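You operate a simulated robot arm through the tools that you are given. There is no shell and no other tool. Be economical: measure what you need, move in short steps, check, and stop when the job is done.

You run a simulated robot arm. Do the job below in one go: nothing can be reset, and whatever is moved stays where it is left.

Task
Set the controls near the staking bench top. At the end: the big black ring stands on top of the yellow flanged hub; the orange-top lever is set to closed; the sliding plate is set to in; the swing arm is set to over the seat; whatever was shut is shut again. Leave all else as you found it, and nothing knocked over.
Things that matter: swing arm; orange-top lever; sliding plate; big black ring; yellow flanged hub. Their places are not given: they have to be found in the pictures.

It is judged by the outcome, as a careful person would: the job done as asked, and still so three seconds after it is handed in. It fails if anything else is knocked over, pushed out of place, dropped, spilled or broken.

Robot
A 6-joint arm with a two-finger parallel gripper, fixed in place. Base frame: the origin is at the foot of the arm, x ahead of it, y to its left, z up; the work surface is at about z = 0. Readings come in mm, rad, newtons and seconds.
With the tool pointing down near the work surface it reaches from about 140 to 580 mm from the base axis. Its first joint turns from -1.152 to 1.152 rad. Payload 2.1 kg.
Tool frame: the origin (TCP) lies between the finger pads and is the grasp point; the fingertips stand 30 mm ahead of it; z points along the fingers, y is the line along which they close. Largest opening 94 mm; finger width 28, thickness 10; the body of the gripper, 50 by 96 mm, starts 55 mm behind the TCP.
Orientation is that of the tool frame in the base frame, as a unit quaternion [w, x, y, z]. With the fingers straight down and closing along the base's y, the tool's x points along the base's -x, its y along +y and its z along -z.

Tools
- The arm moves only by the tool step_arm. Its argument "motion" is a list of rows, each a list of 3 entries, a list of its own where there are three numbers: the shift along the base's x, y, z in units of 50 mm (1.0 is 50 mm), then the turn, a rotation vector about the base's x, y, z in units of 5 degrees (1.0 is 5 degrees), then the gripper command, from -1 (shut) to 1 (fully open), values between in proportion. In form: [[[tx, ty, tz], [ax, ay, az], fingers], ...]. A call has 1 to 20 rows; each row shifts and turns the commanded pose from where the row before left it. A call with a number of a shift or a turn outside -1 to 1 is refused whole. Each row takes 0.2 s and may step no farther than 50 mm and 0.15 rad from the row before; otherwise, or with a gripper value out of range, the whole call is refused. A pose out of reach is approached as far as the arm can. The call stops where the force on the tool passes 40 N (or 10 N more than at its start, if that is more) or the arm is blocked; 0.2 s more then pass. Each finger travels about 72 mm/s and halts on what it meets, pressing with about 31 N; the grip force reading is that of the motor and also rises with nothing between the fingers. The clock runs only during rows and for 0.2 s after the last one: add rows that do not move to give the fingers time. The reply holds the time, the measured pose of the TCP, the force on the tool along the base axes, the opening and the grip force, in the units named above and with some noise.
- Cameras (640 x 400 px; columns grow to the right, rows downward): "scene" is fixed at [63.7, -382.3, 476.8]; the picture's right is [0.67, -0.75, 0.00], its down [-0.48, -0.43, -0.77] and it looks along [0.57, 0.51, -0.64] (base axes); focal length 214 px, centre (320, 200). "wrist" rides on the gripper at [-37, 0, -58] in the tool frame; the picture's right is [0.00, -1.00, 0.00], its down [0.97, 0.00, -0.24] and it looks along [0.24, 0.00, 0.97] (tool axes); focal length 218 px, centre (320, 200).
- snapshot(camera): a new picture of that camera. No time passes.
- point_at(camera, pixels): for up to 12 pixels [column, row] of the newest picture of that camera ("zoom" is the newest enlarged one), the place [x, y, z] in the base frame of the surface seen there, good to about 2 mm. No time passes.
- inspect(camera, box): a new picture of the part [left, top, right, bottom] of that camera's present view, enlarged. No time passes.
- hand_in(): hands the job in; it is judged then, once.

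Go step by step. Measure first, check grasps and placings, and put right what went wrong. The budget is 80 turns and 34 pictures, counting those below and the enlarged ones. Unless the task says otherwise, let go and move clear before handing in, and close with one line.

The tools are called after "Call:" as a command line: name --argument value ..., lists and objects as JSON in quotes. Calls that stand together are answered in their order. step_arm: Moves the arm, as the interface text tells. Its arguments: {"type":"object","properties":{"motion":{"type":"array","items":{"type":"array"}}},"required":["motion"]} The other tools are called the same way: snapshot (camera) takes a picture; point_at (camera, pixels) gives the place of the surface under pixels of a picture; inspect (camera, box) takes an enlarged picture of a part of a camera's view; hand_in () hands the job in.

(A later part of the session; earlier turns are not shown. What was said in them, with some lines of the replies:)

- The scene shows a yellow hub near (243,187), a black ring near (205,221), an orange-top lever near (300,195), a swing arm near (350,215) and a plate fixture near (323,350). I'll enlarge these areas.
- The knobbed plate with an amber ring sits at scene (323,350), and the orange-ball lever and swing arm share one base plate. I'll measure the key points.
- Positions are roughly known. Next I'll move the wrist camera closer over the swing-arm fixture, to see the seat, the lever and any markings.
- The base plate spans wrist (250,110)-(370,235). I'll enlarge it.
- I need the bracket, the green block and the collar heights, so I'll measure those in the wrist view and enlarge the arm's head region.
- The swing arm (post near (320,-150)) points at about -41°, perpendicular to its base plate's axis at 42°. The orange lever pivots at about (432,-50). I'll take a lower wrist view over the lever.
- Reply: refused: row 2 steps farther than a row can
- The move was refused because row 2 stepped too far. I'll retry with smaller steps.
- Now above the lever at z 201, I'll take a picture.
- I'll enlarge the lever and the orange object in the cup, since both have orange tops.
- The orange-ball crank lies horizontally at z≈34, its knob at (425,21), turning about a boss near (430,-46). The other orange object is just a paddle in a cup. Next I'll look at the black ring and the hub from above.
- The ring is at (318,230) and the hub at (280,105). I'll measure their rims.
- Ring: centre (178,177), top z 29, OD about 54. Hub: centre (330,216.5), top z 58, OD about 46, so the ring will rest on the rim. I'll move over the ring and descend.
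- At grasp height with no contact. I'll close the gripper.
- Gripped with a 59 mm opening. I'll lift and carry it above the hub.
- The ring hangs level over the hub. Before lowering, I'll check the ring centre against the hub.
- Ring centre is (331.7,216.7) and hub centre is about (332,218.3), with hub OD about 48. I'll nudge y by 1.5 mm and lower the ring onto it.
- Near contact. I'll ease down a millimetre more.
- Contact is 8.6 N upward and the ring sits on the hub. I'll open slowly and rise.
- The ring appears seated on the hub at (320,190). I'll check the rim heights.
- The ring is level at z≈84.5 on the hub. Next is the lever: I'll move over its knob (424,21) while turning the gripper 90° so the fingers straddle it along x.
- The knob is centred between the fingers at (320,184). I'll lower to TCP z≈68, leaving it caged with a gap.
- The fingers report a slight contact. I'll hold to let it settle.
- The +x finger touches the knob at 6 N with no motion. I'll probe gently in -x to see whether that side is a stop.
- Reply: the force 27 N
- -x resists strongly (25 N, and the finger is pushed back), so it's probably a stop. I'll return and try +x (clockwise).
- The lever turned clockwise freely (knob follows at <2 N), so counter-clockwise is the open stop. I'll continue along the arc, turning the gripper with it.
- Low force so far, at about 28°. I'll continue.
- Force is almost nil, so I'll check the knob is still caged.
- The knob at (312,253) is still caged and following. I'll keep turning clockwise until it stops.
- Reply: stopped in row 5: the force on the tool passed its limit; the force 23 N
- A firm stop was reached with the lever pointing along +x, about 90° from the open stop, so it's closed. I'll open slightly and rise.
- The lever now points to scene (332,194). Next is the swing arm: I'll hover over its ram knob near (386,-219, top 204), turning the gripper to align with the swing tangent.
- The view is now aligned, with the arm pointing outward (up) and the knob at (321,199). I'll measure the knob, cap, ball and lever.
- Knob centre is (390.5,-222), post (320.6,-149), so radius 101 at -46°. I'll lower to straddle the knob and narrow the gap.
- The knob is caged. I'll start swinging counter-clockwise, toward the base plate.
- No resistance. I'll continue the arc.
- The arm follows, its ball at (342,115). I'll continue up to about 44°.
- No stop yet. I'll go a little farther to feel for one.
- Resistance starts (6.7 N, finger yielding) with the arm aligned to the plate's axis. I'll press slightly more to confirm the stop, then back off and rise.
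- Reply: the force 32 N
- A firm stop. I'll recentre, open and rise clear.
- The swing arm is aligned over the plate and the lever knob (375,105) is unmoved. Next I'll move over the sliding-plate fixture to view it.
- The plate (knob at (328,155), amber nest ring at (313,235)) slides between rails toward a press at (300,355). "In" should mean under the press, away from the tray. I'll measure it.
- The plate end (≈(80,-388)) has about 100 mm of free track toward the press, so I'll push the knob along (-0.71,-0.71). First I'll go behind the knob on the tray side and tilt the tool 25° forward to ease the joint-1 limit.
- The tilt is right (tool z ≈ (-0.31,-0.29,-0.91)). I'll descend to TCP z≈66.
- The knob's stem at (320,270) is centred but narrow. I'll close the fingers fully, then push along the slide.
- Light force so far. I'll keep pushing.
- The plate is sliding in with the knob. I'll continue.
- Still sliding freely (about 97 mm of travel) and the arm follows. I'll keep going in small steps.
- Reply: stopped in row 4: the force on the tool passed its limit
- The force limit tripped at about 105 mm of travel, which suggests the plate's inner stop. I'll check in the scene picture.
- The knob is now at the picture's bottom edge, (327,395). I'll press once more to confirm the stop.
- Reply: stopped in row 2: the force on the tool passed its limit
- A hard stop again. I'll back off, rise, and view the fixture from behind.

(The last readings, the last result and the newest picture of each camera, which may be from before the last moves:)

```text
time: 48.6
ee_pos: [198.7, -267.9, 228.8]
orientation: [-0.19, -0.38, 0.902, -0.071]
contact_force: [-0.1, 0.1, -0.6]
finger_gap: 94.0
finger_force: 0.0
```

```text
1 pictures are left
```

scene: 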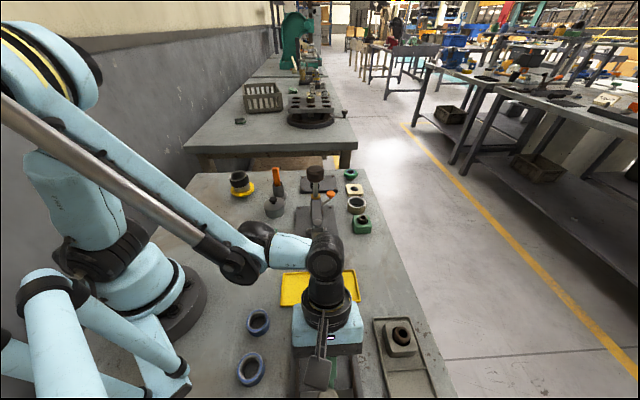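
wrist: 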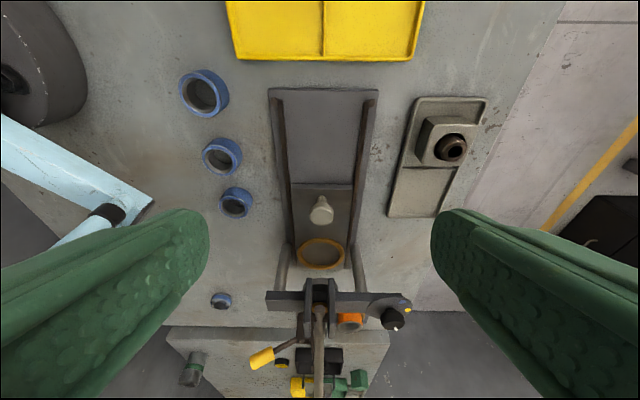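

The plate has moved deep: knob at (321,209) and amber ring at (321,254), by the press. I'll measure how far it went and where the press axis is.

Call:
point_at --camera "wrist" --pixels '[[321, 210], [321, 185], [321, 240], [321, 269], [321, 254], [302, 254], [318, 290], [290, 300], [330, 300], [355, 268], [350, 320], [320, 88]]'

Call:
inspect --camera "wrist" --box '[240, 170, 420, 390]'

```text
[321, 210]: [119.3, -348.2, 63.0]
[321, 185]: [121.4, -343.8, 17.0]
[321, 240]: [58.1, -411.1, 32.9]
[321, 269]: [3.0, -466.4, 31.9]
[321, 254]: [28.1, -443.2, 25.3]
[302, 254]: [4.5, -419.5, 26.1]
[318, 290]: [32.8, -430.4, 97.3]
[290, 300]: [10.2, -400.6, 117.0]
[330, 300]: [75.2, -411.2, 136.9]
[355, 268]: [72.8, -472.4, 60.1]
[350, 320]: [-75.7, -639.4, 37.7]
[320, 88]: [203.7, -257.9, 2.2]
```

```text
1.82 times, centred on (330, 280) of wrist
```

zoom: 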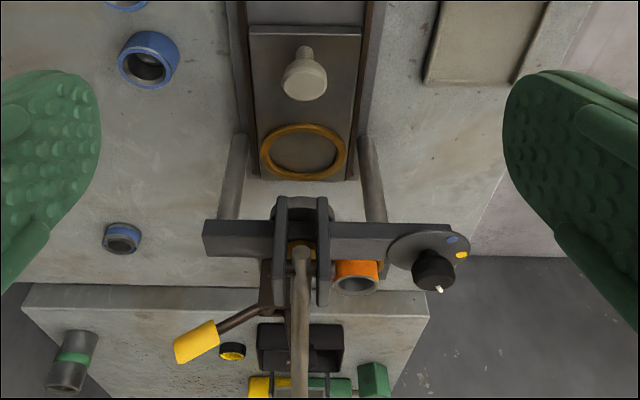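

The knob moved exactly 100 mm, to (119,-348), and the nest ring sits under the press at about (31,-439), so the plate is fully in. The last scene view shows the ring on the hub, the lever turned and the swing arm aligned. The gripper is open and clear, so I'm handing in.

Call:
hand_in

```text
The job is handed in.
```

I've handed the job in: the black ring stands on the yellow hub, the orange-top lever is closed, the swing arm is over the seat and the sliding plate is in. I saw no markings for the three settings: I turned the lever and swing arm to the stop opposite where they started, and pushed the plate in under the press until it stopped. I opened nothing that was shut and saw nothing else disturbed.
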